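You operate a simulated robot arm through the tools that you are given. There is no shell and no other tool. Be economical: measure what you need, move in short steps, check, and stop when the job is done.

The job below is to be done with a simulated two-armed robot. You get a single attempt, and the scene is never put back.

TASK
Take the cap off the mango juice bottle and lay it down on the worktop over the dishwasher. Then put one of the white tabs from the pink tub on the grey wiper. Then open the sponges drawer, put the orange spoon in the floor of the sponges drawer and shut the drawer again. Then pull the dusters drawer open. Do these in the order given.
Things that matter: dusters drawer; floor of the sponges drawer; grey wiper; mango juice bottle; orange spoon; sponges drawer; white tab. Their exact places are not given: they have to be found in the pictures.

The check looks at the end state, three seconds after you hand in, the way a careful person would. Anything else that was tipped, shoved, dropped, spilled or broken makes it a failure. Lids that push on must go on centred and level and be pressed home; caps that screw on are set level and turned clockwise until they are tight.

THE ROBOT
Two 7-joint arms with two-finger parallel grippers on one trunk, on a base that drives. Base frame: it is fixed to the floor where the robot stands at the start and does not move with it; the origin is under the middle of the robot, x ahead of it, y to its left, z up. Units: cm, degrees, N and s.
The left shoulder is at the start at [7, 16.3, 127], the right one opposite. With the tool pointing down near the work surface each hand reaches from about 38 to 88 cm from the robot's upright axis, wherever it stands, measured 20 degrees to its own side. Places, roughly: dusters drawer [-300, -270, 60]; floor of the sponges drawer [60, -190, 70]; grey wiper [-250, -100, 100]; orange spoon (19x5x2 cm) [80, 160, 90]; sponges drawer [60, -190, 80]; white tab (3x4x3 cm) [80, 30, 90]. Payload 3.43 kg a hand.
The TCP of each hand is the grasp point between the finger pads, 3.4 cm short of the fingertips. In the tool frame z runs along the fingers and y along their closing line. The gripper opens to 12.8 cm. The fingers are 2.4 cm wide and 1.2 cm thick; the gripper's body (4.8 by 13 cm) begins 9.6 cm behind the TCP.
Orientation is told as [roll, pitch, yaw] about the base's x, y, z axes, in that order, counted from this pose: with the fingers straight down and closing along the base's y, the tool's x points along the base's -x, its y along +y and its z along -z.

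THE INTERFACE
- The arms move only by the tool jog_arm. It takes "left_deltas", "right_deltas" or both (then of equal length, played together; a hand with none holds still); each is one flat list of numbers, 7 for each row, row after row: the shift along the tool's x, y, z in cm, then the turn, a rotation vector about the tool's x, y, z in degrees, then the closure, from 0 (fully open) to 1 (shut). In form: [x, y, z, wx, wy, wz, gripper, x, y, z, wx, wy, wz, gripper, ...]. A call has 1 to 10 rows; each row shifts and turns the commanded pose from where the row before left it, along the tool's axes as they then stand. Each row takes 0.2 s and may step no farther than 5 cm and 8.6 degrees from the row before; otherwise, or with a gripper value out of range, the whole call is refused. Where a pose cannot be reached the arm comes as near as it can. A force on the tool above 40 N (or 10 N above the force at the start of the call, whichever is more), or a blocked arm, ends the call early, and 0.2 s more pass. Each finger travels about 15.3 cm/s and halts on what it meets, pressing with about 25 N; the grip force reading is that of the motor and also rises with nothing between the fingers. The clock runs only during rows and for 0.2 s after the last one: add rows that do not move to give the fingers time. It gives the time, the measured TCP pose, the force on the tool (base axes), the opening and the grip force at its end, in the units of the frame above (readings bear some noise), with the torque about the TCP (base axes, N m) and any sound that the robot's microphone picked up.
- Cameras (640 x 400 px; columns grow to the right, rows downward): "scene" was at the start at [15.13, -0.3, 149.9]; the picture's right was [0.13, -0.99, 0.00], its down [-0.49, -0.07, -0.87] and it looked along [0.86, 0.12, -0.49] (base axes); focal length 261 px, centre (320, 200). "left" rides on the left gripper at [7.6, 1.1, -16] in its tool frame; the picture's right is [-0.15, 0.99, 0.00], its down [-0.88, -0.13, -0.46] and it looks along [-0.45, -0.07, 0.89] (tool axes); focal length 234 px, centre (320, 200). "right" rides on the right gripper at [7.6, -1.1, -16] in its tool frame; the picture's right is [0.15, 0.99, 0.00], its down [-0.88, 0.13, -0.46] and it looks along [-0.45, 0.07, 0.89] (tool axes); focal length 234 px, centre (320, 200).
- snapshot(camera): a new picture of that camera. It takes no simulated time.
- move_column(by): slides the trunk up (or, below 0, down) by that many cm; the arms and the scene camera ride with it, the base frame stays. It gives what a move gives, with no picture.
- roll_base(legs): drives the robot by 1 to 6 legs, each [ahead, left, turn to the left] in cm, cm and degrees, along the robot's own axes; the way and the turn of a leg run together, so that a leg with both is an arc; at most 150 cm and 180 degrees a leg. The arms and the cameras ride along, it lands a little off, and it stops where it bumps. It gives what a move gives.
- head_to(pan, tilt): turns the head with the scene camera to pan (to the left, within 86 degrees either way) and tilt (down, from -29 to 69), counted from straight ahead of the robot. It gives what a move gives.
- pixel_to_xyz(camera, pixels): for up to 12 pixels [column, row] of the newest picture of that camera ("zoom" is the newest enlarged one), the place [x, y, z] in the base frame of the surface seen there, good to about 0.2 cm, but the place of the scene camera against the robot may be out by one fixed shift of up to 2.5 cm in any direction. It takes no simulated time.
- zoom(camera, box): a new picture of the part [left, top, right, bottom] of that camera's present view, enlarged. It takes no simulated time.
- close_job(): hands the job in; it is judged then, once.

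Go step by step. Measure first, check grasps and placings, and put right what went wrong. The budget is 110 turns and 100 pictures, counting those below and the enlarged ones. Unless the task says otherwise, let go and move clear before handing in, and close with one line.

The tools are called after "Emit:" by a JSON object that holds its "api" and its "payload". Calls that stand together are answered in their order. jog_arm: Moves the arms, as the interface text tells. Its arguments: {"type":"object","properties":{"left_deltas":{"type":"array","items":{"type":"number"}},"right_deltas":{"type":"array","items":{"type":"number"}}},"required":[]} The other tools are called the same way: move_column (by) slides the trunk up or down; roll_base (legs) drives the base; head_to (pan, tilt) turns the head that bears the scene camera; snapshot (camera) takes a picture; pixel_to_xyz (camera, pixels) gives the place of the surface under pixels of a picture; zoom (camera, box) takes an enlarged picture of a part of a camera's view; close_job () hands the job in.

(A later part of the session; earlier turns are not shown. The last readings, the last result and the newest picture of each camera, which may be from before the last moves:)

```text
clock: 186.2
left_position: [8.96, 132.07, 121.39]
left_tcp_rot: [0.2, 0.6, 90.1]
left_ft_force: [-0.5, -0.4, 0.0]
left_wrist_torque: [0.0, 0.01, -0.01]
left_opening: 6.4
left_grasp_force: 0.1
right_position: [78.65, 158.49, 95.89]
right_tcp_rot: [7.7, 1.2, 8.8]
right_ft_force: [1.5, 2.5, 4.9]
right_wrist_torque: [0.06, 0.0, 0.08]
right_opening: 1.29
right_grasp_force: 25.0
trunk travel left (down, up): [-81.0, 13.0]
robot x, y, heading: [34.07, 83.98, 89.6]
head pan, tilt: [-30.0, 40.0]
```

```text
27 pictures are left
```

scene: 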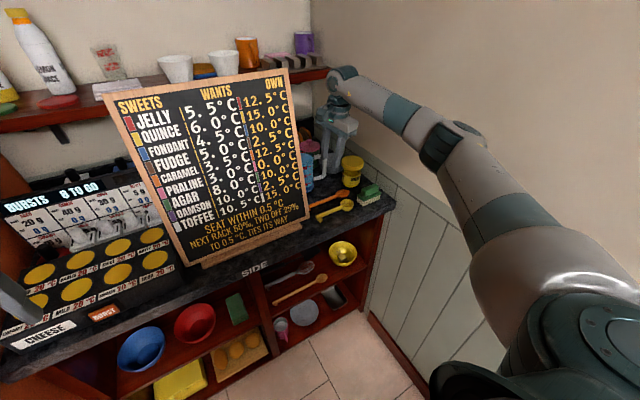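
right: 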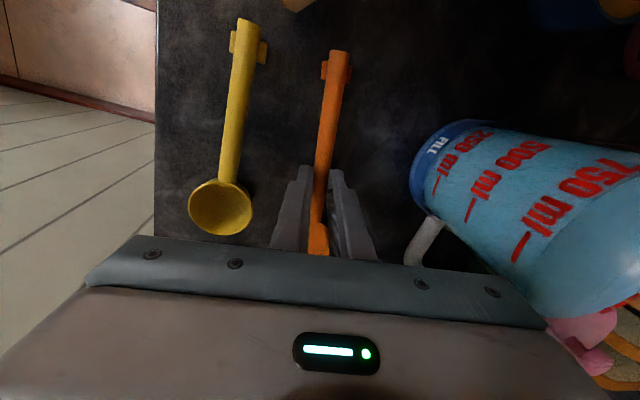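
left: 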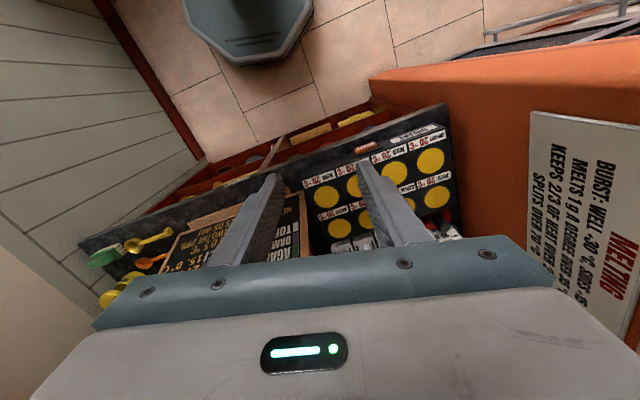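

Spoon gripped (1.29 cm, 25 N). Lifting with the trunk, then backing out, stepping left and driving to the sink end, turning to face the counter.

Emit:
{"api": "move_column", "payload": {"by": 13}}

Emit:
{"api": "snapshot", "payload": {"camera": "right"}}

Emit:
{"api": "roll_base", "payload": {"legs": [[-13, 0, 0], [0, 75, 0], [-150, 0, 0], [-25, 0, 0]]}}

Emit:
{"api": "roll_base", "payload": {"legs": [[0, 0, -90]]}}

Emit:
{"api": "head_to", "payload": {"pan": -45, "tilt": 40}}

Emit:
{"api": "snapshot", "payload": {"camera": "scene"}}

```text
clock: 187.8
left_position: [8.93, 131.92, 134.39]
left_tcp_rot: [0.4, 0.5, 90.1]
left_ft_force: [-0.1, -0.2, 0.5]
left_wrist_torque: [0.01, -0.01, 0.01]
left_opening: 6.37
left_grasp_force: 0.0
right_position: [78.73, 158.27, 108.7]
right_tcp_rot: [7.6, 1.2, 8.7]
right_ft_force: [-0.2, -0.2, -1.9]
right_wrist_torque: [-0.01, 0.02, 0.01]
right_opening: 1.3
right_grasp_force: 24.9
trunk travel left (down, up): [-94.0, 0.0]
robot x, y, heading: [33.98, 83.85, 89.2]
head pan, tilt: [-30.0, 40.0]
```

```text
26 pictures are left
```

right: 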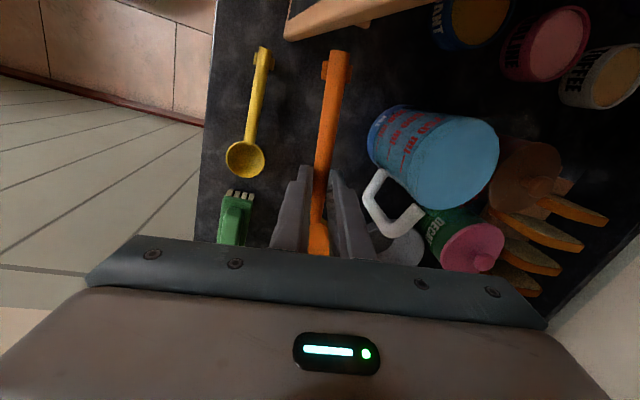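

```text
clock: 201.3
left_position: [-68.7, -55.42, 134.35]
left_tcp_rot: [0.3, 0.6, 88.8]
left_ft_force: [0.7, 0.2, -0.1]
left_wrist_torque: [-0.01, -0.03, 0.02]
left_opening: 6.41
left_grasp_force: 0.1
right_position: [1.7, -30.64, 108.59]
right_tcp_rot: [7.5, 1.3, 7.4]
right_ft_force: [0.0, 0.4, -1.2]
right_wrist_torque: [-0.01, 0.0, 0.0]
right_opening: 1.31
right_grasp_force: 25.1
trunk travel left (down, up): [-94.0, 0.0]
robot x, y, heading: [-44.41, -104.22, 87.9]
head pan, tilt: [-30.0, 40.0]
```

```text
clock: 205.5
left_position: [4.44, -81.14, 134.41]
left_tcp_rot: [0.2, 0.5, -2.0]
left_ft_force: [-0.2, 0.6, 0.0]
left_wrist_torque: [-0.01, 0.0, 0.03]
left_opening: 6.41
left_grasp_force: 0.0
right_position: [28.1, -151.68, 108.96]
right_tcp_rot: [7.6, 1.2, -83.3]
right_ft_force: [-1.0, -0.8, -0.9]
right_wrist_torque: [-0.04, -0.01, 0.01]
right_opening: 1.31
right_grasp_force: 25.3
trunk travel left (down, up): [-94.0, 0.0]
robot x, y, heading: [-44.62, -103.93, -2.6]
head pan, tilt: [-30.0, 40.0]
```

```text
clock: 206.3
left_position: [4.36, -81.04, 134.43]
left_tcp_rot: [0.3, 0.4, -2.1]
left_ft_force: [-1.0, 1.0, -0.4]
left_wrist_torque: [-0.02, -0.02, -0.02]
left_opening: 6.41
left_grasp_force: 0.1
right_position: [28.01, -151.74, 108.71]
right_tcp_rot: [7.6, 1.3, -83.4]
right_ft_force: [-0.3, -0.3, -0.7]
right_wrist_torque: [-0.02, 0.01, 0.02]
right_opening: 1.32
right_grasp_force: 25.3
trunk travel left (down, up): [-94.0, 0.0]
robot x, y, heading: [-44.85, -104.49, -2.8]
head pan, tilt: [-45.0, 40.0]
```

```text
25 pictures are left
```

scene: 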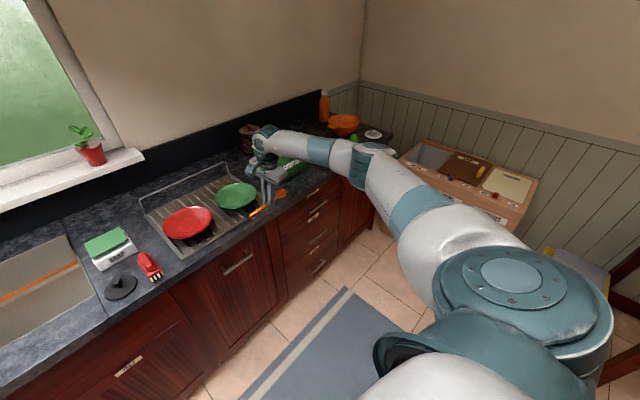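

A drawer stack shows at (305,220). Zooming for the SPONGES label and handle positions.

Emit:
{"api": "zoom", "payload": {"camera": "scene", "box": [250, 160, 390, 290]}}

Emit:
{"api": "pixel_to_xyz", "payload": {"camera": "scene", "pixels": [[313, 194], [317, 214], [318, 238], [318, 266], [282, 212], [335, 180], [285, 240], [340, 205], [355, 205], [270, 200], [330, 272]]}}

```text
3.08 times, centred on (320, 225) of scene
```

zoom: 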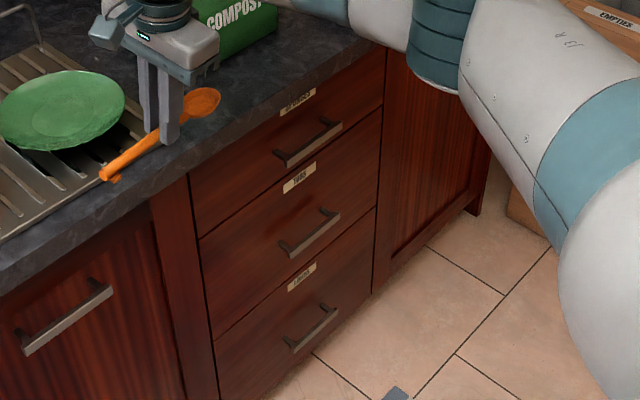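

```text
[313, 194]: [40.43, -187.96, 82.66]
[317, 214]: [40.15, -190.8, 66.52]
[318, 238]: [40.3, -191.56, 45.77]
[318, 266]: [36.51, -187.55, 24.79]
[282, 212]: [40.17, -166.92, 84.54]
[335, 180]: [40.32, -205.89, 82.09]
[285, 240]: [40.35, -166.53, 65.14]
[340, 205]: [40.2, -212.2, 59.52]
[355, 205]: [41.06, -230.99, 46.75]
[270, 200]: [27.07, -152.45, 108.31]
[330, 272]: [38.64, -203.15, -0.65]
```

Top drawer of the stack (label at zoom (297,100)) spans y≈-166…-212 at x≈39. I'll tuck the right hand with the spoon back and up, and turn the left hand to point forward with fingers closing vertically for the bar handle.

Emit:
{"api": "jog_arm", "payload": {"right_deltas": [2.0, -2.61, -2.37, 0, 0, 0, 1, 2.0, -2.61, -2.37, 0, 0, 0, 1, 2.0, -2.61, -2.37, 0, 0, 0, 1, 2.0, -2.61, -2.37, 0, 0, 0, 1, 2.0, -2.61, -2.37, 0, 0, 0, 1, 2.0, -2.61, -2.37, 0, 0, 0, 1, 2.0, -2.61, -2.37, 0, 0, 0, 1, 2.0, -2.61, -2.37, 0, 0, 0, 1, 2.0, -2.61, -2.37, 0, 0, 0, 1, 0, 0, 0, 0, 0, 0, 1], "left_deltas": [0, 0, 0, 0, 0, -8.5, 0.5, 0, 0, 0, 0, 0, -8.5, 0.5, 0, 0, 0, 0, 0, -8.5, 0.5, 0, 0, 0, 0, 0, -8.5, 0.5, 0, 0, 0, 0, 0, -8.5, 0.5, 0, 0, 0, 0, 0, -8.5, 0.5, 0, 0, 0, 0, 0, -8.5, 0.5, 0, 0, 0, 0, 0, -8.5, 0.5, 0, 0, 0, 0, 0, -8.5, 0.5, 0, 0, 0, 0, 0, -8.5, 0.5]}}

Emit:
{"api": "jog_arm", "payload": {"left_deltas": [0, 0, 0, 0, 0, -5, 0.5, 0, 0, 0, 7.8, 0, 0, 0.5, 0, 0, 0, 7.8, 0, 0, 0.5, 0, 0, 0, 7.8, 0, 0, 0.5, 0, 0, 0, 7.8, 0, 0, 0.5, 0, 0, 0, 7.8, 0, 0, 0.5, 0, 0, 0, 7.8, 0, 0, 0.5, 0, 0, 0, 7.8, 0, 0, 0.5, 0, 0, 0, 7.8, 0, 0, 0.5, 0, 0, 0, 7.8, 0, 0, 0.5]}}

Emit:
{"api": "move_column", "payload": {"by": -25}}

Emit:
{"api": "roll_base", "payload": {"legs": [[0, 0, 2.7], [0, -84, 0]]}}

Emit:
{"api": "head_to", "payload": {"pan": 2, "tilt": 45}}

Emit:
{"api": "snapshot", "payload": {"camera": "scene"}}

```text
clock: 208.5
left_position: [4.39, -81.1, 134.39]
left_tcp_rot: [0.6, -0.2, 83.1]
left_ft_force: [-0.3, -0.2, 0.2]
left_wrist_torque: [-0.01, -0.02, 0.0]
left_opening: 6.42
left_grasp_force: 0.0
right_position: [-0.01, -137.21, 127.0]
right_tcp_rot: [7.6, 1.3, -83.4]
right_ft_force: [0.5, 0.8, -0.6]
right_wrist_torque: [-0.01, 0.03, -0.01]
right_opening: 1.27
right_grasp_force: 25.3
trunk travel left (down, up): [-94.0, 0.0]
robot x, y, heading: [-44.96, -104.58, -2.5]
head pan, tilt: [-45.0, 40.0]
```

```text
clock: 210.7
left_position: [16.8, -80.89, 136.66]
left_tcp_rot: [-69.8, -0.3, 88.0]
left_ft_force: [0.0, 0.9, 0.4]
left_wrist_torque: [-0.01, -0.01, 0.0]
left_opening: 6.4
left_grasp_force: 0.0
left hand out of reach, approached as far as the arm can: row 5, 6, 7, 8, 9, 10
right_position: [0.05, -137.15, 127.11]
right_tcp_rot: [7.6, 1.2, -83.4]
right_ft_force: [-0.7, 0.1, -0.2]
right_wrist_torque: [0.01, 0.03, 0.01]
right_opening: 1.31
right_grasp_force: 24.4
trunk travel left (down, up): [-94.0, 0.0]
robot x, y, heading: [-44.58, -104.08, -2.7]
head pan, tilt: [-45.0, 40.0]
```

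```text
clock: 213.3
left_position: [16.86, -80.94, 111.68]
left_tcp_rot: [-69.8, -0.3, 87.9]
left_ft_force: [0.1, 1.3, 0.4]
left_wrist_torque: [0.0, 0.02, 0.03]
left_opening: 6.4
left_grasp_force: 0.1
right_position: [0.04, -137.27, 102.08]
right_tcp_rot: [7.6, 1.2, -83.4]
right_ft_force: [0.5, -0.2, -0.2]
right_wrist_torque: [-0.02, -0.03, 0.0]
right_opening: 1.3
right_grasp_force: 25.2
trunk travel left (down, up): [-69.0, 25.0]
robot x, y, heading: [-44.43, -104.3, -2.6]
head pan, tilt: [-45.0, 40.0]
```

```text
clock: 218.2
left_position: [15.32, -162.95, 111.64]
left_tcp_rot: [-69.6, -0.4, 90.4]
left_ft_force: [-0.2, 0.0, 0.1]
left_wrist_torque: [-0.01, -0.01, 0.02]
left_opening: 6.4
left_grasp_force: 0.0
right_position: [0.99, -219.82, 102.09]
right_tcp_rot: [7.5, 1.1, -80.9]
right_ft_force: [-0.6, -0.1, 0.0]
right_wrist_torque: [0.0, -0.01, -0.02]
right_opening: 1.3
right_grasp_force: 25.0
trunk travel left (down, up): [-69.0, 25.0]
robot x, y, heading: [-44.83, -188.72, -0.5]
head pan, tilt: [-45.0, 40.0]
```

```text
clock: 219.3
left_position: [15.44, -162.99, 111.6]
left_tcp_rot: [-69.6, -0.3, 90.4]
left_ft_force: [0.0, -0.1, -0.3]
left_wrist_torque: [-0.01, -0.01, 0.03]
left_opening: 6.42
left_grasp_force: 0.1
right_position: [1.02, -219.81, 102.05]
right_tcp_rot: [7.6, 1.1, -80.9]
right_ft_force: [0.5, 0.1, -0.8]
right_wrist_torque: [0.0, -0.01, -0.01]
right_opening: 1.28
right_grasp_force: 25.3
trunk travel left (down, up): [-69.0, 25.0]
robot x, y, heading: [-45.01, -188.68, -0.6]
head pan, tilt: [2.0, 45.0]
```

```text
23 pictures are left
```

scene: 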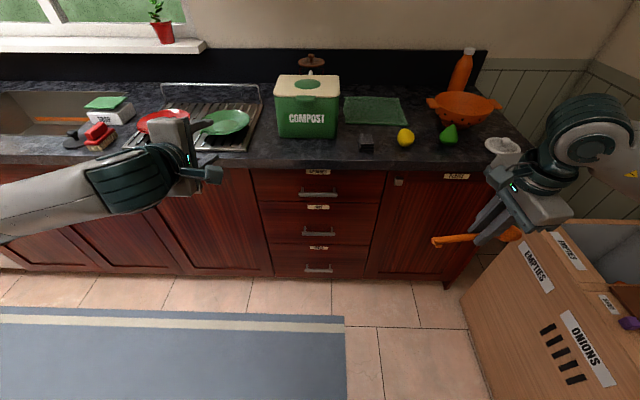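

I'm squarely in front. Zooming to read the label and measuring the top handle.

Emit:
{"api": "zoom", "payload": {"camera": "scene", "box": [250, 160, 390, 250]}}

Emit:
{"api": "pixel_to_xyz", "payload": {"camera": "scene", "pixels": [[318, 194], [303, 195], [333, 195], [318, 185], [260, 185], [375, 190], [318, 172], [318, 204], [318, 162], [470, 239], [500, 235]]}}

```text
4.44 times, centred on (320, 205) of scene
```

zoom: 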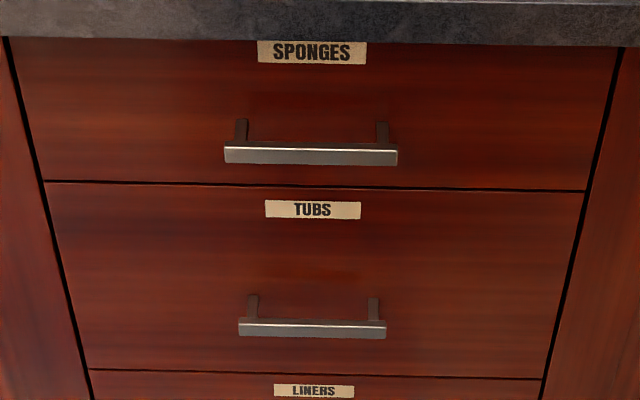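

```text
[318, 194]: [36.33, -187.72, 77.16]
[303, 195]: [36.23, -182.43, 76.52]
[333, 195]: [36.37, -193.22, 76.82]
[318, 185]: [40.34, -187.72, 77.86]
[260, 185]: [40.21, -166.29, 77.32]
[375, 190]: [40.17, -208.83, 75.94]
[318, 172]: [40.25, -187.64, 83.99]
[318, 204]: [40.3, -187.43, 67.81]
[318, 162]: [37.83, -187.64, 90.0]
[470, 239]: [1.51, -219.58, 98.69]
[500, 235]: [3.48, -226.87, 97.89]
```

SPONGES is the top drawer; handle bar at about (35.5,-186.5,77.5) with ~3 cm finger gap. Bringing the left hand down in front of it.

Emit:
{"api": "jog_arm", "payload": {"left_deltas": [2.61, 3.46, 1.12, 0, 0, 0, 0.5, 2.61, 3.46, 1.12, 0, 0, 0, 0.5, 2.61, 3.46, 1.12, 0, 0, 0, 0.5, 2.61, 3.46, 1.12, 0, 0, 0, 0.5, 2.61, 3.46, 1.12, 0, 0, 0, 0.5, 2.61, 3.46, 1.12, 0, 0, 0, 0.5, 2.61, 3.46, 1.12, 0, 0, 0, 0.5, 2.61, 3.46, 1.12, 0, 0, 0, 0.5, 2.61, 3.46, 1.12, 0, 0, 0, 0.5, 0, 0, 0, 0, 0, 0, 0.5]}}

Emit:
{"api": "snapshot", "payload": {"camera": "left"}}

```text
clock: 221.3
left_position: [14.76, -176.97, 77.8]
left_tcp_rot: [-70.7, -12.9, 89.2]
left_ft_force: [0.0, -0.1, 0.0]
left_wrist_torque: [0.0, 0.01, -0.01]
left_opening: 6.41
left_grasp_force: 0.0
right_position: [1.07, -219.68, 102.01]
right_tcp_rot: [7.7, 1.1, -80.8]
right_ft_force: [0.6, -1.0, -0.1]
right_wrist_torque: [-0.03, 0.01, -0.01]
right_opening: 1.3
right_grasp_force: 24.6
trunk travel left (down, up): [-69.0, 25.0]
robot x, y, heading: [-44.88, -188.8, -0.4]
head pan, tilt: [2.0, 45.0]
stopped in row 9 (left hand): the arm was blocked; the commanded pose is now the measured one
```

```text
21 pictures are left
```

left: 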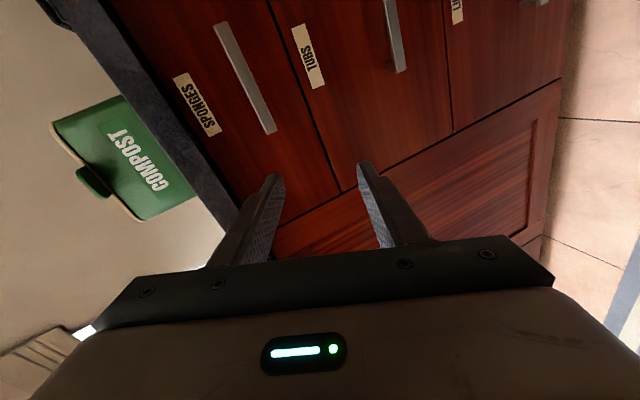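

The arm stopped 9 cm short laterally. I'll measure the bar from this camera, and shift the base right instead.

Emit:
{"api": "pixel_to_xyz", "payload": {"camera": "left", "pixels": [[222, 32], [245, 75], [268, 125], [285, 130], [255, 130], [335, 185]]}}

Emit:
{"api": "roll_base", "payload": {"legs": [[0, -7, 0]]}}

Emit:
{"api": "jog_arm", "payload": {"left_deltas": [0, 0, 0, 0, 6, 0, 0.5, 0, 0, 0, 0, 6, 0, 0.5]}}

```text
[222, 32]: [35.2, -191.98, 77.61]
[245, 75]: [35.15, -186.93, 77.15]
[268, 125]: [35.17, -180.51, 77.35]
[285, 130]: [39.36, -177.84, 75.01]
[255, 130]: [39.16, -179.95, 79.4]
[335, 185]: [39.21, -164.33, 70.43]
```

```text
clock: 222.3
left_position: [14.73, -184.14, 77.99]
left_tcp_rot: [-70.7, -12.9, 89.4]
left_ft_force: [0.2, -0.2, -0.2]
left_wrist_torque: [-0.02, -0.02, 0.02]
left_opening: 6.4
left_grasp_force: 0.0
right_position: [0.94, -226.82, 101.99]
right_tcp_rot: [7.6, 1.2, -80.8]
right_ft_force: [0.0, -0.1, -0.4]
right_wrist_torque: [0.04, 0.01, -0.05]
right_opening: 1.31
right_grasp_force: 25.1
trunk travel left (down, up): [-69.0, 25.0]
robot x, y, heading: [-44.94, -195.81, -0.5]
head pan, tilt: [2.0, 45.0]
```

```text
clock: 222.9
left_position: [14.79, -184.07, 77.88]
left_tcp_rot: [-68.5, -8.7, 77.8]
left_ft_force: [0.8, 1.0, 0.0]
left_wrist_torque: [0.01, 0.02, 0.04]
left_opening: 6.42
left_grasp_force: 0.0
right_position: [0.96, -226.75, 102.1]
right_tcp_rot: [7.5, 1.3, -80.8]
right_ft_force: [-0.7, -0.1, -0.3]
right_wrist_torque: [-0.02, 0.0, -0.01]
right_opening: 1.3
right_grasp_force: 25.0
trunk travel left (down, up): [-69.0, 25.0]
robot x, y, heading: [-44.89, -195.63, -0.5]
head pan, tilt: [2.0, 45.0]
```

The bar is at (35.2, -186.3, 77.3), face x 39.2. I'll undo that wrist turn and try to square the hand's twist instead.

Emit:
{"api": "jog_arm", "payload": {"left_deltas": [0, 0, 0, 0, -6, 0, 0.5, 0, 0, 0, 0, -6, 0, 0.5, 0, 0, 0, 0, 0, -4.5, 0.5, 0, 0, 0, 0, 0, -4.5, 0.5, 0, 0, 0, 0, 0, -4.5, 0.5]}}

```text
clock: 223.7
left_position: [14.49, -177.35, 76.22]
left_tcp_rot: [-70.8, -20.8, 88.6]
left_ft_force: [0.2, 0.0, -0.3]
left_wrist_torque: [0.02, -0.04, -0.01]
left_opening: 6.4
left_grasp_force: 0.0
right_position: [1.04, -226.75, 102.05]
right_tcp_rot: [7.6, 1.2, -80.8]
right_ft_force: [0.3, 0.0, -0.5]
right_wrist_torque: [0.03, 0.01, 0.03]
right_opening: 1.29
right_grasp_force: 24.9
trunk travel left (down, up): [-69.0, 25.0]
robot x, y, heading: [-44.89, -195.53, -0.1]
head pan, tilt: [2.0, 45.0]
stopped in row 3 (left hand): the arm was blocked; the commanded pose is now the measured one
```

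Pointing the hand forward-right eases the wrist. I'll swing it ~24° to the right and then untwist.

Emit:
{"api": "jog_arm", "payload": {"left_deltas": [0, 0, 0, 0, 8, 0, 0.5, 0, 0, 0, 0, 8, 0, 0.5, 0, 0, 0, 0, 8, 0, 0.5, 0, 0, 0, 0, 0, -6, 0.5, 0, 0, 0, 0, 0, -6, 0.5, 0, 0, 0, 0, 0, -6, 0.5]}}

Emit:
{"api": "pixel_to_xyz", "payload": {"camera": "scene", "pixels": [[545, 238], [475, 290], [600, 225], [560, 300], [500, 145]]}}

```text
clock: 225.1
left_position: [14.52, -177.58, 76.35]
left_tcp_rot: [-64.8, 5.1, 73.3]
left_ft_force: [-0.2, -0.3, 0.3]
left_wrist_torque: [0.0, 0.01, 0.02]
left_opening: 6.4
left_grasp_force: 0.1
right_position: [0.98, -226.8, 102.11]
right_tcp_rot: [7.5, 1.3, -80.7]
right_ft_force: [-0.8, -0.8, -0.5]
right_wrist_torque: [0.0, -0.03, 0.0]
right_opening: 1.3
right_grasp_force: 25.1
trunk travel left (down, up): [-69.0, 25.0]
robot x, y, heading: [-45.11, -195.95, -0.4]
head pan, tilt: [2.0, 45.0]
```

```text
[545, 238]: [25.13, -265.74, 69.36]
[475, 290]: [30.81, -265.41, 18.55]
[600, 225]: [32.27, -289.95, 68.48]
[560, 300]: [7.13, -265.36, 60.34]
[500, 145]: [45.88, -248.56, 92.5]
```

The hand now points forward-right with fingers closing vertically. Aligning with the base: right 8.2 cm, then forward in two stages.

Emit:
{"api": "jog_arm", "payload": {"left_deltas": [0.156, -1.58, -0.74, 0, 0, 0, 0.69, 0, 0, 0, 0, 0, 0, 0.69]}}

Emit:
{"api": "roll_base", "payload": {"legs": [[0, -8.2, 0], [13, 0, 0]]}}

Emit:
{"api": "snapshot", "payload": {"camera": "left"}}

```text
clock: 225.7
left_position: [14.41, -177.62, 78.0]
left_tcp_rot: [-64.8, 4.9, 73.3]
left_ft_force: [0.3, 0.3, 0.3]
left_wrist_torque: [-0.03, 0.0, 0.01]
left_opening: 3.94
left_grasp_force: 0.0
right_position: [0.97, -226.63, 102.05]
right_tcp_rot: [7.6, 1.2, -80.8]
right_ft_force: [0.6, -0.8, -0.2]
right_wrist_torque: [-0.03, -0.01, 0.01]
right_opening: 1.3
right_grasp_force: 24.7
trunk travel left (down, up): [-69.0, 25.0]
robot x, y, heading: [-45.27, -195.74, -0.4]
head pan, tilt: [2.0, 45.0]
```

```text
clock: 227.6
left_position: [27.46, -185.51, 78.07]
left_tcp_rot: [-64.8, 5.0, 73.4]
left_ft_force: [-0.1, 0.5, 0.2]
left_wrist_torque: [-0.02, -0.03, -0.01]
left_opening: 3.98
left_grasp_force: 0.1
right_position: [13.99, -234.76, 101.94]
right_tcp_rot: [7.7, 1.2, -80.8]
right_ft_force: [-0.4, 0.4, 0.3]
right_wrist_torque: [-0.02, 0.02, -0.01]
right_opening: 1.28
right_grasp_force: 24.8
trunk travel left (down, up): [-69.0, 25.0]
robot x, y, heading: [-31.93, -204.17, -0.1]
head pan, tilt: [2.0, 45.0]
```

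```text
20 pictures are left
```

left: 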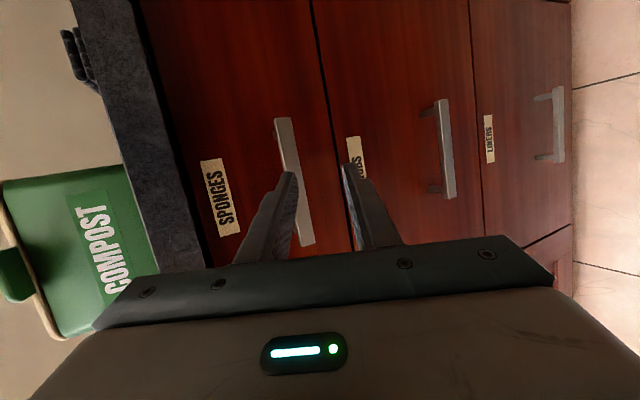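

Checking the bar's height from this closer view before the last advance.

Emit:
{"api": "pixel_to_xyz", "payload": {"camera": "left", "pixels": [[285, 130], [288, 150], [303, 215], [308, 235], [280, 150], [296, 150], [320, 150]]}}

```text
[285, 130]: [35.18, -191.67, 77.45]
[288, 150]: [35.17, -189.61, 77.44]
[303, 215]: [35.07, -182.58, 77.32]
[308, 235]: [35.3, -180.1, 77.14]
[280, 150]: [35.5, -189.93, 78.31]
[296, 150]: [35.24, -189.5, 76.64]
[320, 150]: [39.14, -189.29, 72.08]
```

Bar spans z 76.6–78.3. Raising 0.9 cm, opening slightly, and advancing 6.5 cm.

Emit:
{"api": "jog_arm", "payload": {"left_deltas": [0.08, -0.85, -0.4, 0, 0, 0, 0.62, 0, 0, 0, 0, 0, 0, 0.62]}}

Emit:
{"api": "roll_base", "payload": {"legs": [[6.5, 0, 0]]}}

Emit:
{"api": "snapshot", "payload": {"camera": "left"}}

```text
clock: 228.2
left_position: [27.39, -185.55, 79.04]
left_tcp_rot: [-64.7, 5.0, 73.4]
left_ft_force: [-0.3, -0.7, -0.2]
left_wrist_torque: [0.03, -0.02, 0.02]
left_opening: 4.86
left_grasp_force: 0.1
right_position: [14.03, -234.62, 101.89]
right_tcp_rot: [7.7, 1.2, -80.7]
right_ft_force: [0.1, 0.3, -1.1]
right_wrist_torque: [0.03, -0.01, 0.02]
right_opening: 1.33
right_grasp_force: 25.0
trunk travel left (down, up): [-69.0, 25.0]
robot x, y, heading: [-32.11, -203.97, -0.2]
head pan, tilt: [2.0, 45.0]
```

```text
clock: 229.2
left_position: [33.76, -185.58, 78.87]
left_tcp_rot: [-64.8, 5.0, 73.4]
left_ft_force: [-0.2, -0.1, 0.0]
left_wrist_torque: [0.0, 0.0, -0.03]
left_opening: 4.86
left_grasp_force: 0.0
right_position: [20.55, -234.76, 101.83]
right_tcp_rot: [7.5, 1.3, -80.6]
right_ft_force: [0.8, -0.3, -0.9]
right_wrist_torque: [0.0, 0.03, 0.01]
right_opening: 1.28
right_grasp_force: 25.1
trunk travel left (down, up): [-69.0, 25.0]
robot x, y, heading: [-25.64, -203.9, -0.4]
head pan, tilt: [2.0, 45.0]
```

```text
19 pictures are left
```

left: 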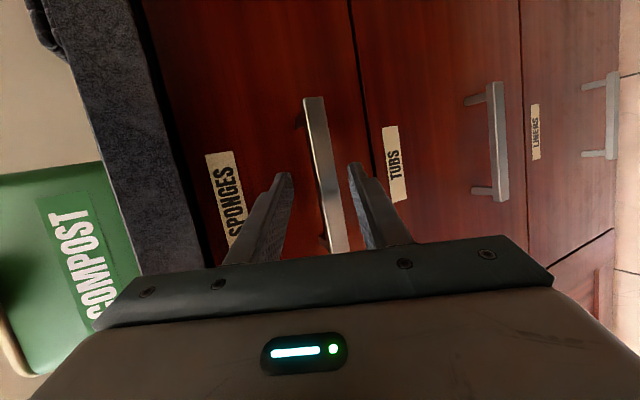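

The bar is between the fingers. Closing and pulling with the base.

Emit:
{"api": "jog_arm", "payload": {"left_deltas": [0, 0, 0, 0, 0, 0, 0.8, 0, 0, 0, 0, 0, 0, 1, 0, 0, 0, 0, 0, 0, 1]}}

Emit:
{"api": "roll_base", "payload": {"legs": [[-26, 0, 0]]}}

Emit:
{"api": "head_to", "payload": {"pan": 15, "tilt": 50}}

Emit:
{"api": "snapshot", "payload": {"camera": "scene"}}

```text
clock: 230.0
left_position: [33.59, -185.53, 78.5]
left_tcp_rot: [-64.2, 5.2, 73.3]
left_ft_force: [-17.7, -0.6, -29.9]
left_wrist_torque: [-0.7, 0.76, 1.05]
left_opening: 2.11
left_grasp_force: 45.5
right_position: [20.6, -234.69, 101.99]
right_tcp_rot: [7.5, 1.2, -80.7]
right_ft_force: [0.6, 0.2, 0.1]
right_wrist_torque: [0.02, 0.03, -0.01]
right_opening: 1.32
right_grasp_force: 24.8
trunk travel left (down, up): [-69.0, 25.0]
robot x, y, heading: [-25.86, -203.87, -0.4]
head pan, tilt: [2.0, 45.0]
```

```text
clock: 231.9
left_position: [7.72, -185.49, 78.5]
left_tcp_rot: [-64.2, 5.1, 73.5]
left_ft_force: [1.1, -14.3, -37.6]
left_wrist_torque: [-1.34, 0.5, -0.05]
left_opening: 2.13
left_grasp_force: 44.8
right_position: [-5.51, -234.47, 101.98]
right_tcp_rot: [7.4, 1.3, -80.6]
right_ft_force: [0.1, 1.0, -0.2]
right_wrist_torque: [-0.02, -0.02, -0.01]
right_opening: 1.28
right_grasp_force: 24.8
trunk travel left (down, up): [-69.0, 25.0]
robot x, y, heading: [-52.33, -203.62, -0.2]
head pan, tilt: [2.0, 45.0]
```

```text
clock: 232.7
left_position: [7.49, -185.49, 78.54]
left_tcp_rot: [-64.2, 5.3, 73.3]
left_ft_force: [-1.6, -1.8, -15.1]
left_wrist_torque: [-1.03, 0.32, 0.72]
left_opening: 2.13
left_grasp_force: 45.0
right_position: [-5.56, -234.56, 102.02]
right_tcp_rot: [7.5, 1.2, -80.6]
right_ft_force: [-0.9, -0.1, -0.1]
right_wrist_torque: [0.0, -0.02, 0.01]
right_opening: 1.29
right_grasp_force: 25.0
trunk travel left (down, up): [-69.0, 25.0]
robot x, y, heading: [-51.95, -203.86, -0.3]
head pan, tilt: [15.0, 50.0]
```

```text
18 pictures are left
```

scene: 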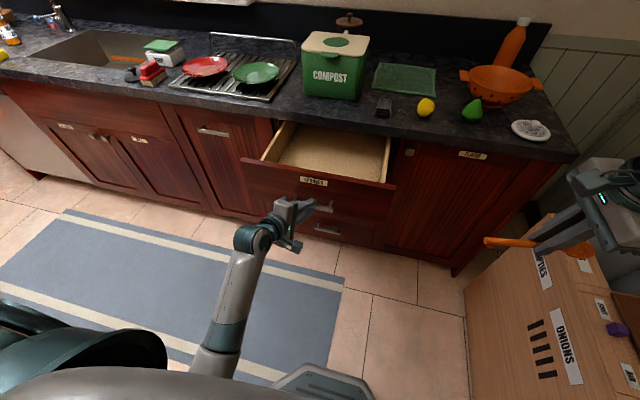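

The drawer is open and empty. I'll keep the left hand on the handle and place the spoon with the right; measuring the drawer interior.

Emit:
{"api": "pixel_to_xyz", "payload": {"camera": "scene", "pixels": [[330, 150], [340, 165], [300, 160], [388, 160], [270, 140], [380, 178], [385, 182], [290, 165], [375, 165], [264, 158], [487, 241], [540, 245]]}}

```text
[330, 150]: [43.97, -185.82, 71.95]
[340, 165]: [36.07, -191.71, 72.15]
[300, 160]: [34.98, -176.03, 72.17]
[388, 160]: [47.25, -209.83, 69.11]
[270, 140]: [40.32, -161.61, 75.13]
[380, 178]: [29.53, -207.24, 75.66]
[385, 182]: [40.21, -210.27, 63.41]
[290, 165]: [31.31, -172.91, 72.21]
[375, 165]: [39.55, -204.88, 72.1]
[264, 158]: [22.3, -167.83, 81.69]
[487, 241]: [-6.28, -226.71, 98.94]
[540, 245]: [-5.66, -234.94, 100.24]
```

Floor z≈72.7, inside spans y -166…-206, x 16…38. Carrying the spoon over to about (24,-193) at the same height first.

Emit:
{"api": "jog_arm", "payload": {"right_deltas": [3.3, 3.25, 0.43, 0, 0, 0, 1, 3.3, 3.25, 0.43, 0, 0, 0, 1, 3.3, 3.25, 0.43, 0, 0, 0, 1, 3.3, 3.25, 0.43, 0, 0, 0, 1, 3.3, 3.25, 0.43, 0, 0, 0, 1, 3.3, 3.25, 0.43, 0, 0, 0, 1, 3.3, 3.25, 0.43, 0, 0, 0, 1, 3.3, 3.25, 0.43, 0, 0, 0, 1, 3.3, 3.25, 0.43, 0, 0, 0, 1, 3.3, 3.25, 0.43, 0, 0, 0, 1]}}

Emit:
{"api": "snapshot", "payload": {"camera": "right"}}

```text
clock: 234.8
left_position: [7.56, -185.5, 78.48]
left_tcp_rot: [-64.2, 5.4, 73.4]
left_ft_force: [-0.8, -4.4, -21.5]
left_wrist_torque: [-1.67, 0.18, -0.78]
left_opening: 2.13
left_grasp_force: 45.3
right_position: [21.33, -196.69, 102.55]
right_tcp_rot: [7.5, 1.2, -80.6]
right_ft_force: [0.3, 0.0, -0.4]
right_wrist_torque: [-0.05, -0.01, 0.03]
right_opening: 1.28
right_grasp_force: 24.8
trunk travel left (down, up): [-69.0, 25.0]
robot x, y, heading: [-52.0, -204.02, -0.2]
head pan, tilt: [15.0, 50.0]
```

```text
17 pictures are left
```

right: 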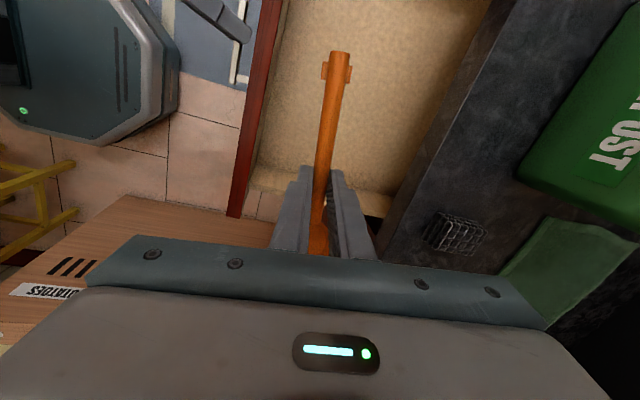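

The drawer interior is seen below; the spoon's bowl end is over the side wall (row ~190), so I need to shift further in +y. Measuring edges.

Emit:
{"api": "pixel_to_xyz", "payload": {"camera": "right", "pixels": [[270, 178], [262, 150], [240, 200], [400, 90], [290, 60], [420, 150], [336, 60], [325, 150], [375, 195], [430, 100]]}}

```text
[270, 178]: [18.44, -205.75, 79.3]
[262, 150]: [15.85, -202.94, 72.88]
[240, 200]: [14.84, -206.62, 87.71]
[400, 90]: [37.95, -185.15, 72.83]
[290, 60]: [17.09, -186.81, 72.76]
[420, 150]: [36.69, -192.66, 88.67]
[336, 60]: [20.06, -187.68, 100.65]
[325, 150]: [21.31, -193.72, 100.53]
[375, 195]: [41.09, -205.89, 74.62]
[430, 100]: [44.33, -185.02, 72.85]
```

Front panel top is z≈87.7, floor 72.8. Moving to (26,-193.5) and lowering most of the way.

Emit:
{"api": "jog_arm", "payload": {"right_deltas": [1.2, 2.55, 0.34, 0, 0, 0, 1, 1.2, 2.55, 0.34, 0, 0, 0, 1, 0, -0.56, 4.2, 0, 0, 0, 1, 0, -0.56, 4.2, 0, 0, 0, 1, 0, -0.56, 4.2, 0, 0, 0, 1, 0, -0.56, 4.2, 0, 0, 0, 1, 0, -0.56, 4.2, 0, 0, 0, 1]}}

Emit:
{"api": "snapshot", "payload": {"camera": "right"}}

```text
clock: 236.4
left_position: [7.43, -185.66, 78.5]
left_tcp_rot: [-64.1, 5.3, 73.3]
left_ft_force: [-1.3, -3.7, -22.6]
left_wrist_torque: [-1.65, 0.25, -0.81]
left_opening: 2.13
left_grasp_force: 45.0
right_position: [25.88, -193.24, 83.8]
right_tcp_rot: [7.4, 1.2, -80.7]
right_ft_force: [0.0, 0.7, -0.7]
right_wrist_torque: [-0.01, 0.02, -0.02]
right_opening: 1.29
right_grasp_force: 25.2
right hand out of reach, approached as far as the arm can: row 7
trunk travel left (down, up): [-69.0, 25.0]
robot x, y, heading: [-52.02, -203.52, -0.0]
head pan, tilt: [15.0, 50.0]
```

```text
16 pictures are left
```

right: 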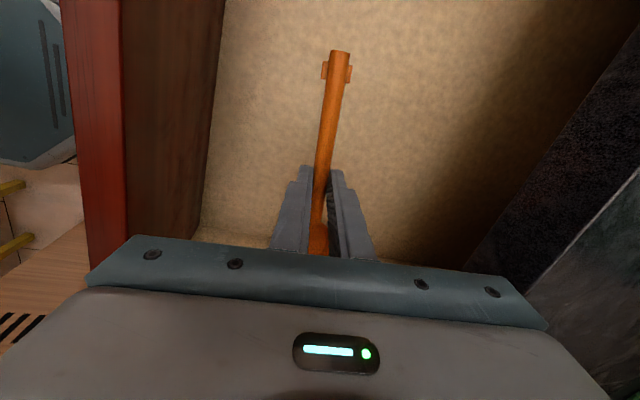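

The right arm is at its reach limit 7 cm too high. I'll release the handle with the left, back it off, and lower the trunk by 7 cm to set the spoon down.

Emit:
{"api": "jog_arm", "payload": {"left_deltas": [0, 0, 0, 0, 0, 0, 0.8, 0, 0, 0, 0, 0, 0, 0.6, 0, 0, 0, 0, 0, 0, 0.6, 1.29, 1.94, -3.85, 0, 0, 0, 0.6, 1.29, 1.94, -3.85, 0, 0, 0, 0.6]}}

Emit:
{"api": "move_column", "payload": {"by": -6}}

```text
clock: 237.7
left_position: [-1.53, -185.57, 79.13]
left_tcp_rot: [-64.4, 5.2, 73.4]
left_ft_force: [-0.4, 0.2, -0.4]
left_wrist_torque: [0.01, -0.02, 0.0]
left_opening: 5.11
left_grasp_force: 0.0
right_position: [25.54, -193.1, 83.94]
right_tcp_rot: [7.6, 1.3, -80.6]
right_ft_force: [-0.9, -0.5, -1.5]
right_wrist_torque: [0.03, -0.02, 0.0]
right_opening: 1.31
right_grasp_force: 25.2
trunk travel left (down, up): [-69.0, 25.0]
robot x, y, heading: [-51.27, -203.4, -0.2]
head pan, tilt: [15.0, 50.0]
```

```text
clock: 238.7
left_position: [-1.39, -185.5, 73.06]
left_tcp_rot: [-64.3, 5.2, 73.4]
left_ft_force: [0.4, 0.3, 0.1]
left_wrist_torque: [0.0, -0.03, 0.02]
left_opening: 5.12
left_grasp_force: 0.0
right_position: [25.57, -193.21, 77.91]
right_tcp_rot: [7.6, 1.1, -80.6]
right_ft_force: [0.4, -0.4, -0.6]
right_wrist_torque: [-0.04, 0.01, 0.01]
right_opening: 1.28
right_grasp_force: 25.1
trunk travel left (down, up): [-63.0, 31.0]
robot x, y, heading: [-52.2, -203.79, -0.3]
head pan, tilt: [15.0, 50.0]
```

About 1 cm left. Lowering in two small trunk steps.

Emit:
{"api": "move_column", "payload": {"by": -0.8}}

Emit:
{"api": "move_column", "payload": {"by": -0.4}}

```text
clock: 239.2
left_position: [-1.53, -185.62, 72.18]
left_tcp_rot: [-64.4, 5.1, 73.4]
left_ft_force: [-0.4, 0.5, -0.9]
left_wrist_torque: [0.01, -0.02, -0.03]
left_opening: 5.13
left_grasp_force: 0.0
right_position: [25.65, -193.24, 77.16]
right_tcp_rot: [7.6, 1.1, -80.6]
right_ft_force: [-0.5, -0.1, -0.1]
right_wrist_torque: [0.01, -0.02, 0.02]
right_opening: 1.3
right_grasp_force: 25.2
trunk travel left (down, up): [-62.2, 31.8]
robot x, y, heading: [-52.44, -203.5, 0.3]
head pan, tilt: [15.0, 50.0]
```

```text
clock: 239.8
left_position: [-1.38, -185.54, 71.77]
left_tcp_rot: [-64.3, 5.1, 73.3]
left_ft_force: [-0.3, 0.7, 0.3]
left_wrist_torque: [-0.04, 0.02, 0.03]
left_opening: 5.14
left_grasp_force: 0.0
right_position: [25.7, -193.18, 76.79]
right_tcp_rot: [7.5, 1.1, -80.7]
right_ft_force: [1.1, 0.1, -0.1]
right_wrist_torque: [0.0, 0.0, 0.01]
right_opening: 1.31
right_grasp_force: 25.2
trunk travel left (down, up): [-61.8, 32.2]
robot x, y, heading: [-51.87, -203.8, 0.1]
head pan, tilt: [15.0, 50.0]
```

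Fingertips are within ~3 mm of the floor. Opening, then raising the trunk 18 cm and looking.

Emit:
{"api": "jog_arm", "payload": {"right_deltas": [0, 0, 0, 0, 0, 0, 0.9, 0, 0, 0, 0, 0, 0, 0.78, 0, 0, 0, 0, 0, 0, 0.75, 0, 0, 0, 0, 0, 0, 0.75]}}

Emit:
{"api": "move_column", "payload": {"by": 18}}

Emit:
{"api": "snapshot", "payload": {"camera": "right"}}

```text
clock: 240.8
left_position: [-1.45, -185.62, 71.81]
left_tcp_rot: [-64.3, 5.2, 73.4]
left_ft_force: [-0.1, 0.1, -0.1]
left_wrist_torque: [0.01, -0.03, 0.01]
left_opening: 5.12
left_grasp_force: 0.2
right_position: [25.71, -193.3, 76.79]
right_tcp_rot: [7.6, 1.2, -80.6]
right_ft_force: [-0.3, -0.2, -0.2]
right_wrist_torque: [0.01, 0.0, -0.02]
right_opening: 3.21
right_grasp_force: 0.0
trunk travel left (down, up): [-61.8, 32.2]
robot x, y, heading: [-52.19, -203.87, -0.1]
head pan, tilt: [15.0, 50.0]
```

```text
clock: 242.8
left_position: [-1.42, -185.58, 89.72]
left_tcp_rot: [-64.3, 5.2, 73.4]
left_ft_force: [-0.2, 0.3, 0.1]
left_wrist_torque: [-0.03, 0.0, 0.02]
left_opening: 5.14
left_grasp_force: 0.1
right_position: [25.72, -193.23, 94.77]
right_tcp_rot: [7.6, 1.1, -80.6]
right_ft_force: [0.8, -0.8, -0.1]
right_wrist_torque: [0.0, -0.02, 0.02]
right_opening: 3.21
right_grasp_force: 0.1
trunk travel left (down, up): [-79.8, 14.2]
robot x, y, heading: [-51.86, -203.66, -0.2]
head pan, tilt: [15.0, 50.0]
```

```text
15 pictures are left
```

right: 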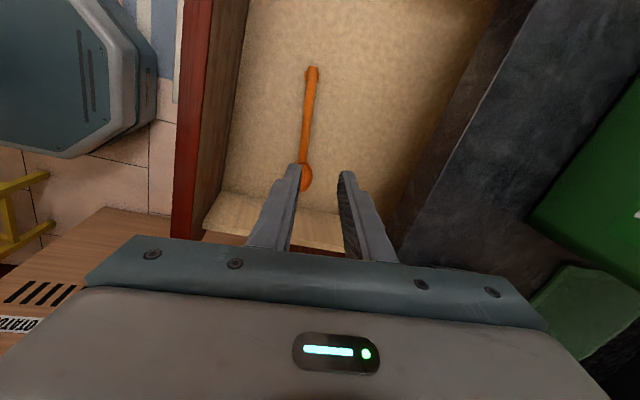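

The spoon lies on the drawer floor. Retracting the right hand, then bringing the left back onto the handle to shut the drawer.

Emit:
{"api": "jog_arm", "payload": {"right_deltas": [-3.2, -3.15, -0.42, 0, 0, 0, 0.75, -3.2, -3.15, -0.42, 0, 0, 0, 0.75, -3.2, -3.15, -0.42, 0, 0, 0, 0.75, -3.2, -3.15, -0.42, 0, 0, 0, 0.75, -3.2, -3.15, -0.42, 0, 0, 0, 0.75, -3.2, -3.15, -0.42, 0, 0, 0, 0.75, -3.2, -3.15, -0.42, 0, 0, 0, 0.75, 0.65, -3.65, -2.5, 0, 0, 0, 0.75, 0.65, -3.65, -2.5, 0, 0, 0, 0.75, 0.65, -3.65, -2.5, 0, 0, 0, 0.75]}}

Emit:
{"api": "move_column", "payload": {"by": -10.6}}

Emit:
{"api": "jog_arm", "payload": {"left_deltas": [-1.29, -1.94, 3.85, 0, 0, 0, 0.6, -1.29, -1.94, 3.85, 0, 0, 0, 0.6]}}

Emit:
{"api": "snapshot", "payload": {"camera": "left"}}

```text
clock: 244.9
left_position: [-1.48, -185.58, 89.78]
left_tcp_rot: [-64.3, 5.1, 73.4]
left_ft_force: [-0.4, -0.3, -0.4]
left_wrist_torque: [0.0, 0.05, 0.02]
left_opening: 5.09
left_grasp_force: 0.1
right_position: [26.71, -195.17, 96.33]
right_tcp_rot: [7.5, 1.1, -80.6]
right_ft_force: [-0.2, -0.3, -0.5]
right_wrist_torque: [-0.01, 0.0, 0.01]
right_opening: 3.19
right_grasp_force: 0.0
right hand out of reach, approached as far as the arm can: row 1, 2, 3, 4, 5, 6, 7, 8, 9, 10
trunk travel left (down, up): [-79.8, 14.2]
robot x, y, heading: [-52.1, -203.78, -0.1]
head pan, tilt: [15.0, 50.0]
```

```text
clock: 246.3
left_position: [-1.4, -185.55, 79.26]
left_tcp_rot: [-64.2, 5.2, 73.4]
left_ft_force: [0.4, 0.0, 0.0]
left_wrist_torque: [0.02, 0.01, 0.01]
left_opening: 5.12
left_grasp_force: 0.1
right_position: [26.57, -195.03, 85.53]
right_tcp_rot: [7.4, 1.2, -80.5]
right_ft_force: [-0.1, -0.5, 0.4]
right_wrist_torque: [0.0, -0.03, -0.01]
right_opening: 3.21
right_grasp_force: 0.1
trunk travel left (down, up): [-69.2, 24.8]
robot x, y, heading: [-52.07, -203.75, 0.1]
head pan, tilt: [15.0, 50.0]
```

```text
clock: 246.9
left_position: [7.64, -185.52, 79.11]
left_tcp_rot: [-64.2, 5.3, 73.4]
left_ft_force: [-0.2, -0.2, -0.7]
left_wrist_torque: [0.01, 0.02, 0.0]
left_opening: 5.12
left_grasp_force: 0.1
right_position: [26.68, -195.09, 85.55]
right_tcp_rot: [7.5, 1.2, -80.6]
right_ft_force: [0.1, 0.3, -0.1]
right_wrist_torque: [-0.01, 0.01, 0.02]
right_opening: 3.19
right_grasp_force: 0.0
trunk travel left (down, up): [-69.2, 24.8]
robot x, y, heading: [-52.0, -203.9, -0.1]
head pan, tilt: [15.0, 50.0]
```

```text
14 pictures are left
```

left: 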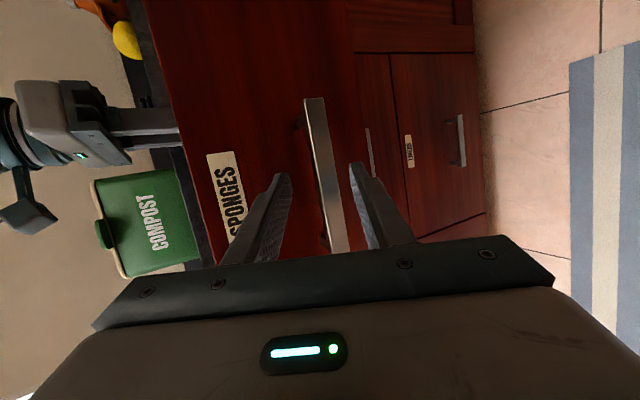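

The left fingers surround the bar again, but the right hand did not retract (still at (26.7,-195,85.5), over the drawer). I'll lift it straight up first.

Emit:
{"api": "jog_arm", "payload": {"right_deltas": [0, 0.4, -3, 0, 0, 0, 0.75, 0, 0.4, -3, 0, 0, 0, 0.75, 0, 0.4, -3, 0, 0, 0, 0.75, 0, 0.4, -3, 0, 0, 0, 0.75]}}

```text
clock: 247.9
left_position: [7.51, -185.57, 79.17]
left_tcp_rot: [-64.3, 5.2, 73.4]
left_ft_force: [0.1, -0.5, -0.5]
left_wrist_torque: [0.0, 0.03, -0.02]
left_opening: 5.11
left_grasp_force: 0.1
right_position: [27.54, -195.17, 97.55]
right_tcp_rot: [7.3, 1.3, -80.6]
right_ft_force: [-1.0, -0.6, -0.8]
right_wrist_torque: [0.04, -0.02, -0.03]
right_opening: 3.2
right_grasp_force: 0.1
right hand out of reach, approached as far as the arm can: row 1, 2
trunk travel left (down, up): [-69.2, 24.8]
robot x, y, heading: [-52.3, -203.98, -0.2]
head pan, tilt: [15.0, 50.0]
```

It moves freely again at z 97.5. Retracting now.

Emit:
{"api": "jog_arm", "payload": {"right_deltas": [-2.5, -3.5, -1.0, 0, 0, 0, 0.75, -2.5, -3.5, -1.0, 0, 0, 0, 0.75, -2.5, -3.5, -1.0, 0, 0, 0, 0.75, -2.5, -3.5, -1.0, 0, 0, 0, 0.75, -2.5, -3.5, -1.0, 0, 0, 0, 0.75, -2.5, -3.5, -0.6, 0, 0, 0, 0.75, -2.5, -3.5, -0.6, 0, 0, 0, 0.75, -2.5, -3.5, -0.6, 0, 0, 0, 0.75, -2.5, -3.5, -0.6, 0, 0, 0, 0.75, -2.5, -3.5, -0.6, 0, 0, 0, 0.75]}}

```text
clock: 250.1
left_position: [7.49, -185.56, 79.13]
left_tcp_rot: [-64.4, 5.2, 73.4]
left_ft_force: [1.2, 1.0, -1.0]
left_wrist_torque: [0.01, 0.04, 0.0]
left_opening: 5.13
left_grasp_force: 0.1
right_position: [27.9, -195.69, 97.99]
right_tcp_rot: [7.3, 1.2, -80.6]
right_ft_force: [0.0, -0.4, 0.2]
right_wrist_torque: [-0.01, 0.03, 0.0]
right_opening: 3.25
right_grasp_force: 0.1
right hand out of reach, approached as far as the arm can: row 1, 2, 3, 4, 5, 6, 7, 8, 9, 10
trunk travel left (down, up): [-69.2, 24.8]
robot x, y, heading: [-51.78, -203.89, -0.2]
head pan, tilt: [15.0, 50.0]
```

The wrist seems to be in a bad branch; turning the hand back toward neutral yaw while raising it a little.

Emit:
{"api": "jog_arm", "payload": {"right_deltas": [0, 0, -1, 0, 0, -8, 0.75, 0, 0, -1, 0, 0, -8, 0.75, 0, 0, -1, 0, 0, -8, 0.75, 0, 0, -1, 0, 0, -8, 0.75, 0, 0, -1, 0, 0, -8, 0.75]}}

```text
clock: 251.3
left_position: [7.46, -185.67, 79.2]
left_tcp_rot: [-64.3, 5.2, 73.3]
left_ft_force: [0.1, -0.1, 0.2]
left_wrist_torque: [-0.02, -0.01, 0.01]
left_opening: 5.14
left_grasp_force: 0.1
right_position: [27.8, -195.69, 103.28]
right_tcp_rot: [6.5, -4.0, -40.8]
right_ft_force: [-0.2, 0.6, -0.6]
right_wrist_torque: [-0.03, -0.03, 0.03]
right_opening: 3.18
right_grasp_force: 0.0
right hand out of reach, approached as far as the arm can: row 3
trunk travel left (down, up): [-69.2, 24.8]
robot x, y, heading: [-51.97, -203.77, -0.2]
head pan, tilt: [15.0, 50.0]
```

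Turned. Retracting to the right-rear now.

Emit:
{"api": "jog_arm", "payload": {"right_deltas": [0.7, -4.2, -0.8, 0, 0, 0, 0.75, 0.7, -4.2, -0.8, 0, 0, 0, 0.75, 0.7, -4.2, -0.8, 0, 0, 0, 0.75, 0.7, -4.2, -0.8, 0, 0, 0, 0.75, 0.7, -4.2, -0.8, 0, 0, 0, 0.75, 0.7, -4.2, -0.8, 0, 0, 0, 0.75, 0.7, -4.2, -0.8, 0, 0, 0, 0.75, 0.7, -4.2, -0.8, 0, 0, 0, 0.75]}}

```text
clock: 253.1
left_position: [7.56, -185.76, 79.14]
left_tcp_rot: [-64.2, 5.1, 73.3]
left_ft_force: [0.5, -0.3, 0.6]
left_wrist_torque: [0.03, 0.01, 0.03]
left_opening: 5.12
left_grasp_force: 0.1
right_position: [7.42, -212.25, 104.83]
right_tcp_rot: [6.7, -4.0, -40.9]
right_ft_force: [-0.5, 0.6, -0.1]
right_wrist_torque: [0.03, -0.06, 0.01]
right_opening: 3.23
right_grasp_force: 0.1
right hand out of reach, approached as far as the arm can: row 1, 2
trunk travel left (down, up): [-69.2, 24.8]
robot x, y, heading: [-52.05, -203.78, -0.3]
head pan, tilt: [15.0, 50.0]
```

Free now. Pulling the right hand in a bit more, then closing the left on the bar and pushing the drawer shut with the base.

Emit:
{"api": "jog_arm", "payload": {"right_deltas": [3.5, -3, -0.5, 0, 0, 0, 0.75, 3.5, -3, -0.5, 0, 0, 0, 0.75, 3.5, -3, -0.5, 0, 0, 0, 0.75], "left_deltas": [0, 0, 0, 0, 0, 0, 0.8, 0, 0, 0, 0, 0, 0, 1, 0, 0, 0, 0, 0, 0, 1]}}

Emit:
{"api": "roll_base", "payload": {"legs": [[24, 0, 0]]}}

Emit:
{"api": "roll_base", "payload": {"legs": [[3, 0, 0]]}}

Emit:
{"api": "snapshot", "payload": {"camera": "scene"}}

```text
clock: 253.9
left_position: [7.56, -185.57, 78.71]
left_tcp_rot: [-63.9, 5.4, 73.5]
left_ft_force: [-1.7, -1.0, -25.8]
left_wrist_torque: [-0.46, 0.77, 1.36]
left_opening: 2.12
left_grasp_force: 44.8
right_position: [-6.39, -211.86, 104.72]
right_tcp_rot: [6.5, -3.9, -41.0]
right_ft_force: [1.0, 0.0, 0.7]
right_wrist_torque: [0.02, 0.0, 0.02]
right_opening: 3.19
right_grasp_force: 0.0
trunk travel left (down, up): [-69.2, 24.8]
robot x, y, heading: [-52.15, -203.47, 0.2]
head pan, tilt: [15.0, 50.0]
```

```text
clock: 255.7
left_position: [31.77, -185.52, 78.66]
left_tcp_rot: [-63.9, 5.4, 73.3]
left_ft_force: [-0.9, 15.5, -30.4]
left_wrist_torque: [-0.25, 0.91, 1.18]
left_opening: 2.12
left_grasp_force: 44.7
right_position: [17.96, -211.92, 104.59]
right_tcp_rot: [6.4, -3.9, -41.0]
right_ft_force: [-0.1, -0.4, -0.8]
right_wrist_torque: [-0.01, -0.02, 0.0]
right_opening: 3.2
right_grasp_force: 0.0
trunk travel left (down, up): [-69.2, 24.8]
robot x, y, heading: [-27.91, -203.89, -0.3]
head pan, tilt: [15.0, 50.0]
```

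```text
clock: 256.6
left_position: [33.8, -185.6, 78.35]
left_tcp_rot: [-63.2, 5.7, 73.6]
left_ft_force: [4.6, 1.1, -1.1]
left_wrist_torque: [-1.18, -0.04, 0.42]
left_opening: 2.11
left_grasp_force: 45.5
right_position: [20.28, -212.05, 104.67]
right_tcp_rot: [6.6, -4.0, -41.1]
right_ft_force: [-0.3, -0.2, -0.2]
right_wrist_torque: [-0.03, 0.0, -0.01]
right_opening: 3.2
right_grasp_force: 0.1
trunk travel left (down, up): [-69.2, 24.8]
robot x, y, heading: [-25.46, -203.94, 0.2]
head pan, tilt: [15.0, 50.0]
stopped in leg 1: the force on the tool passed its limit (the readings are from after the stop); the commanded pose is now the measured one
```

```text
13 pictures are left
```

scene: 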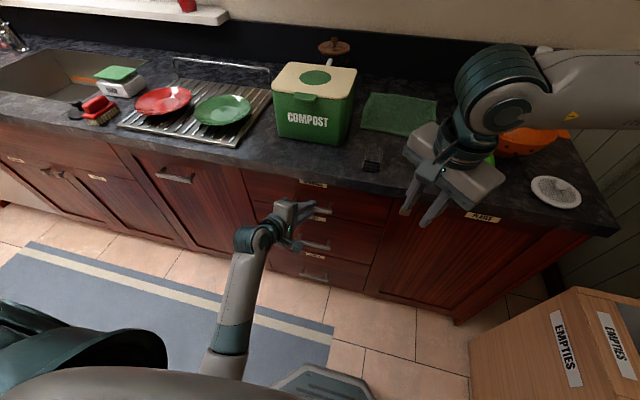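

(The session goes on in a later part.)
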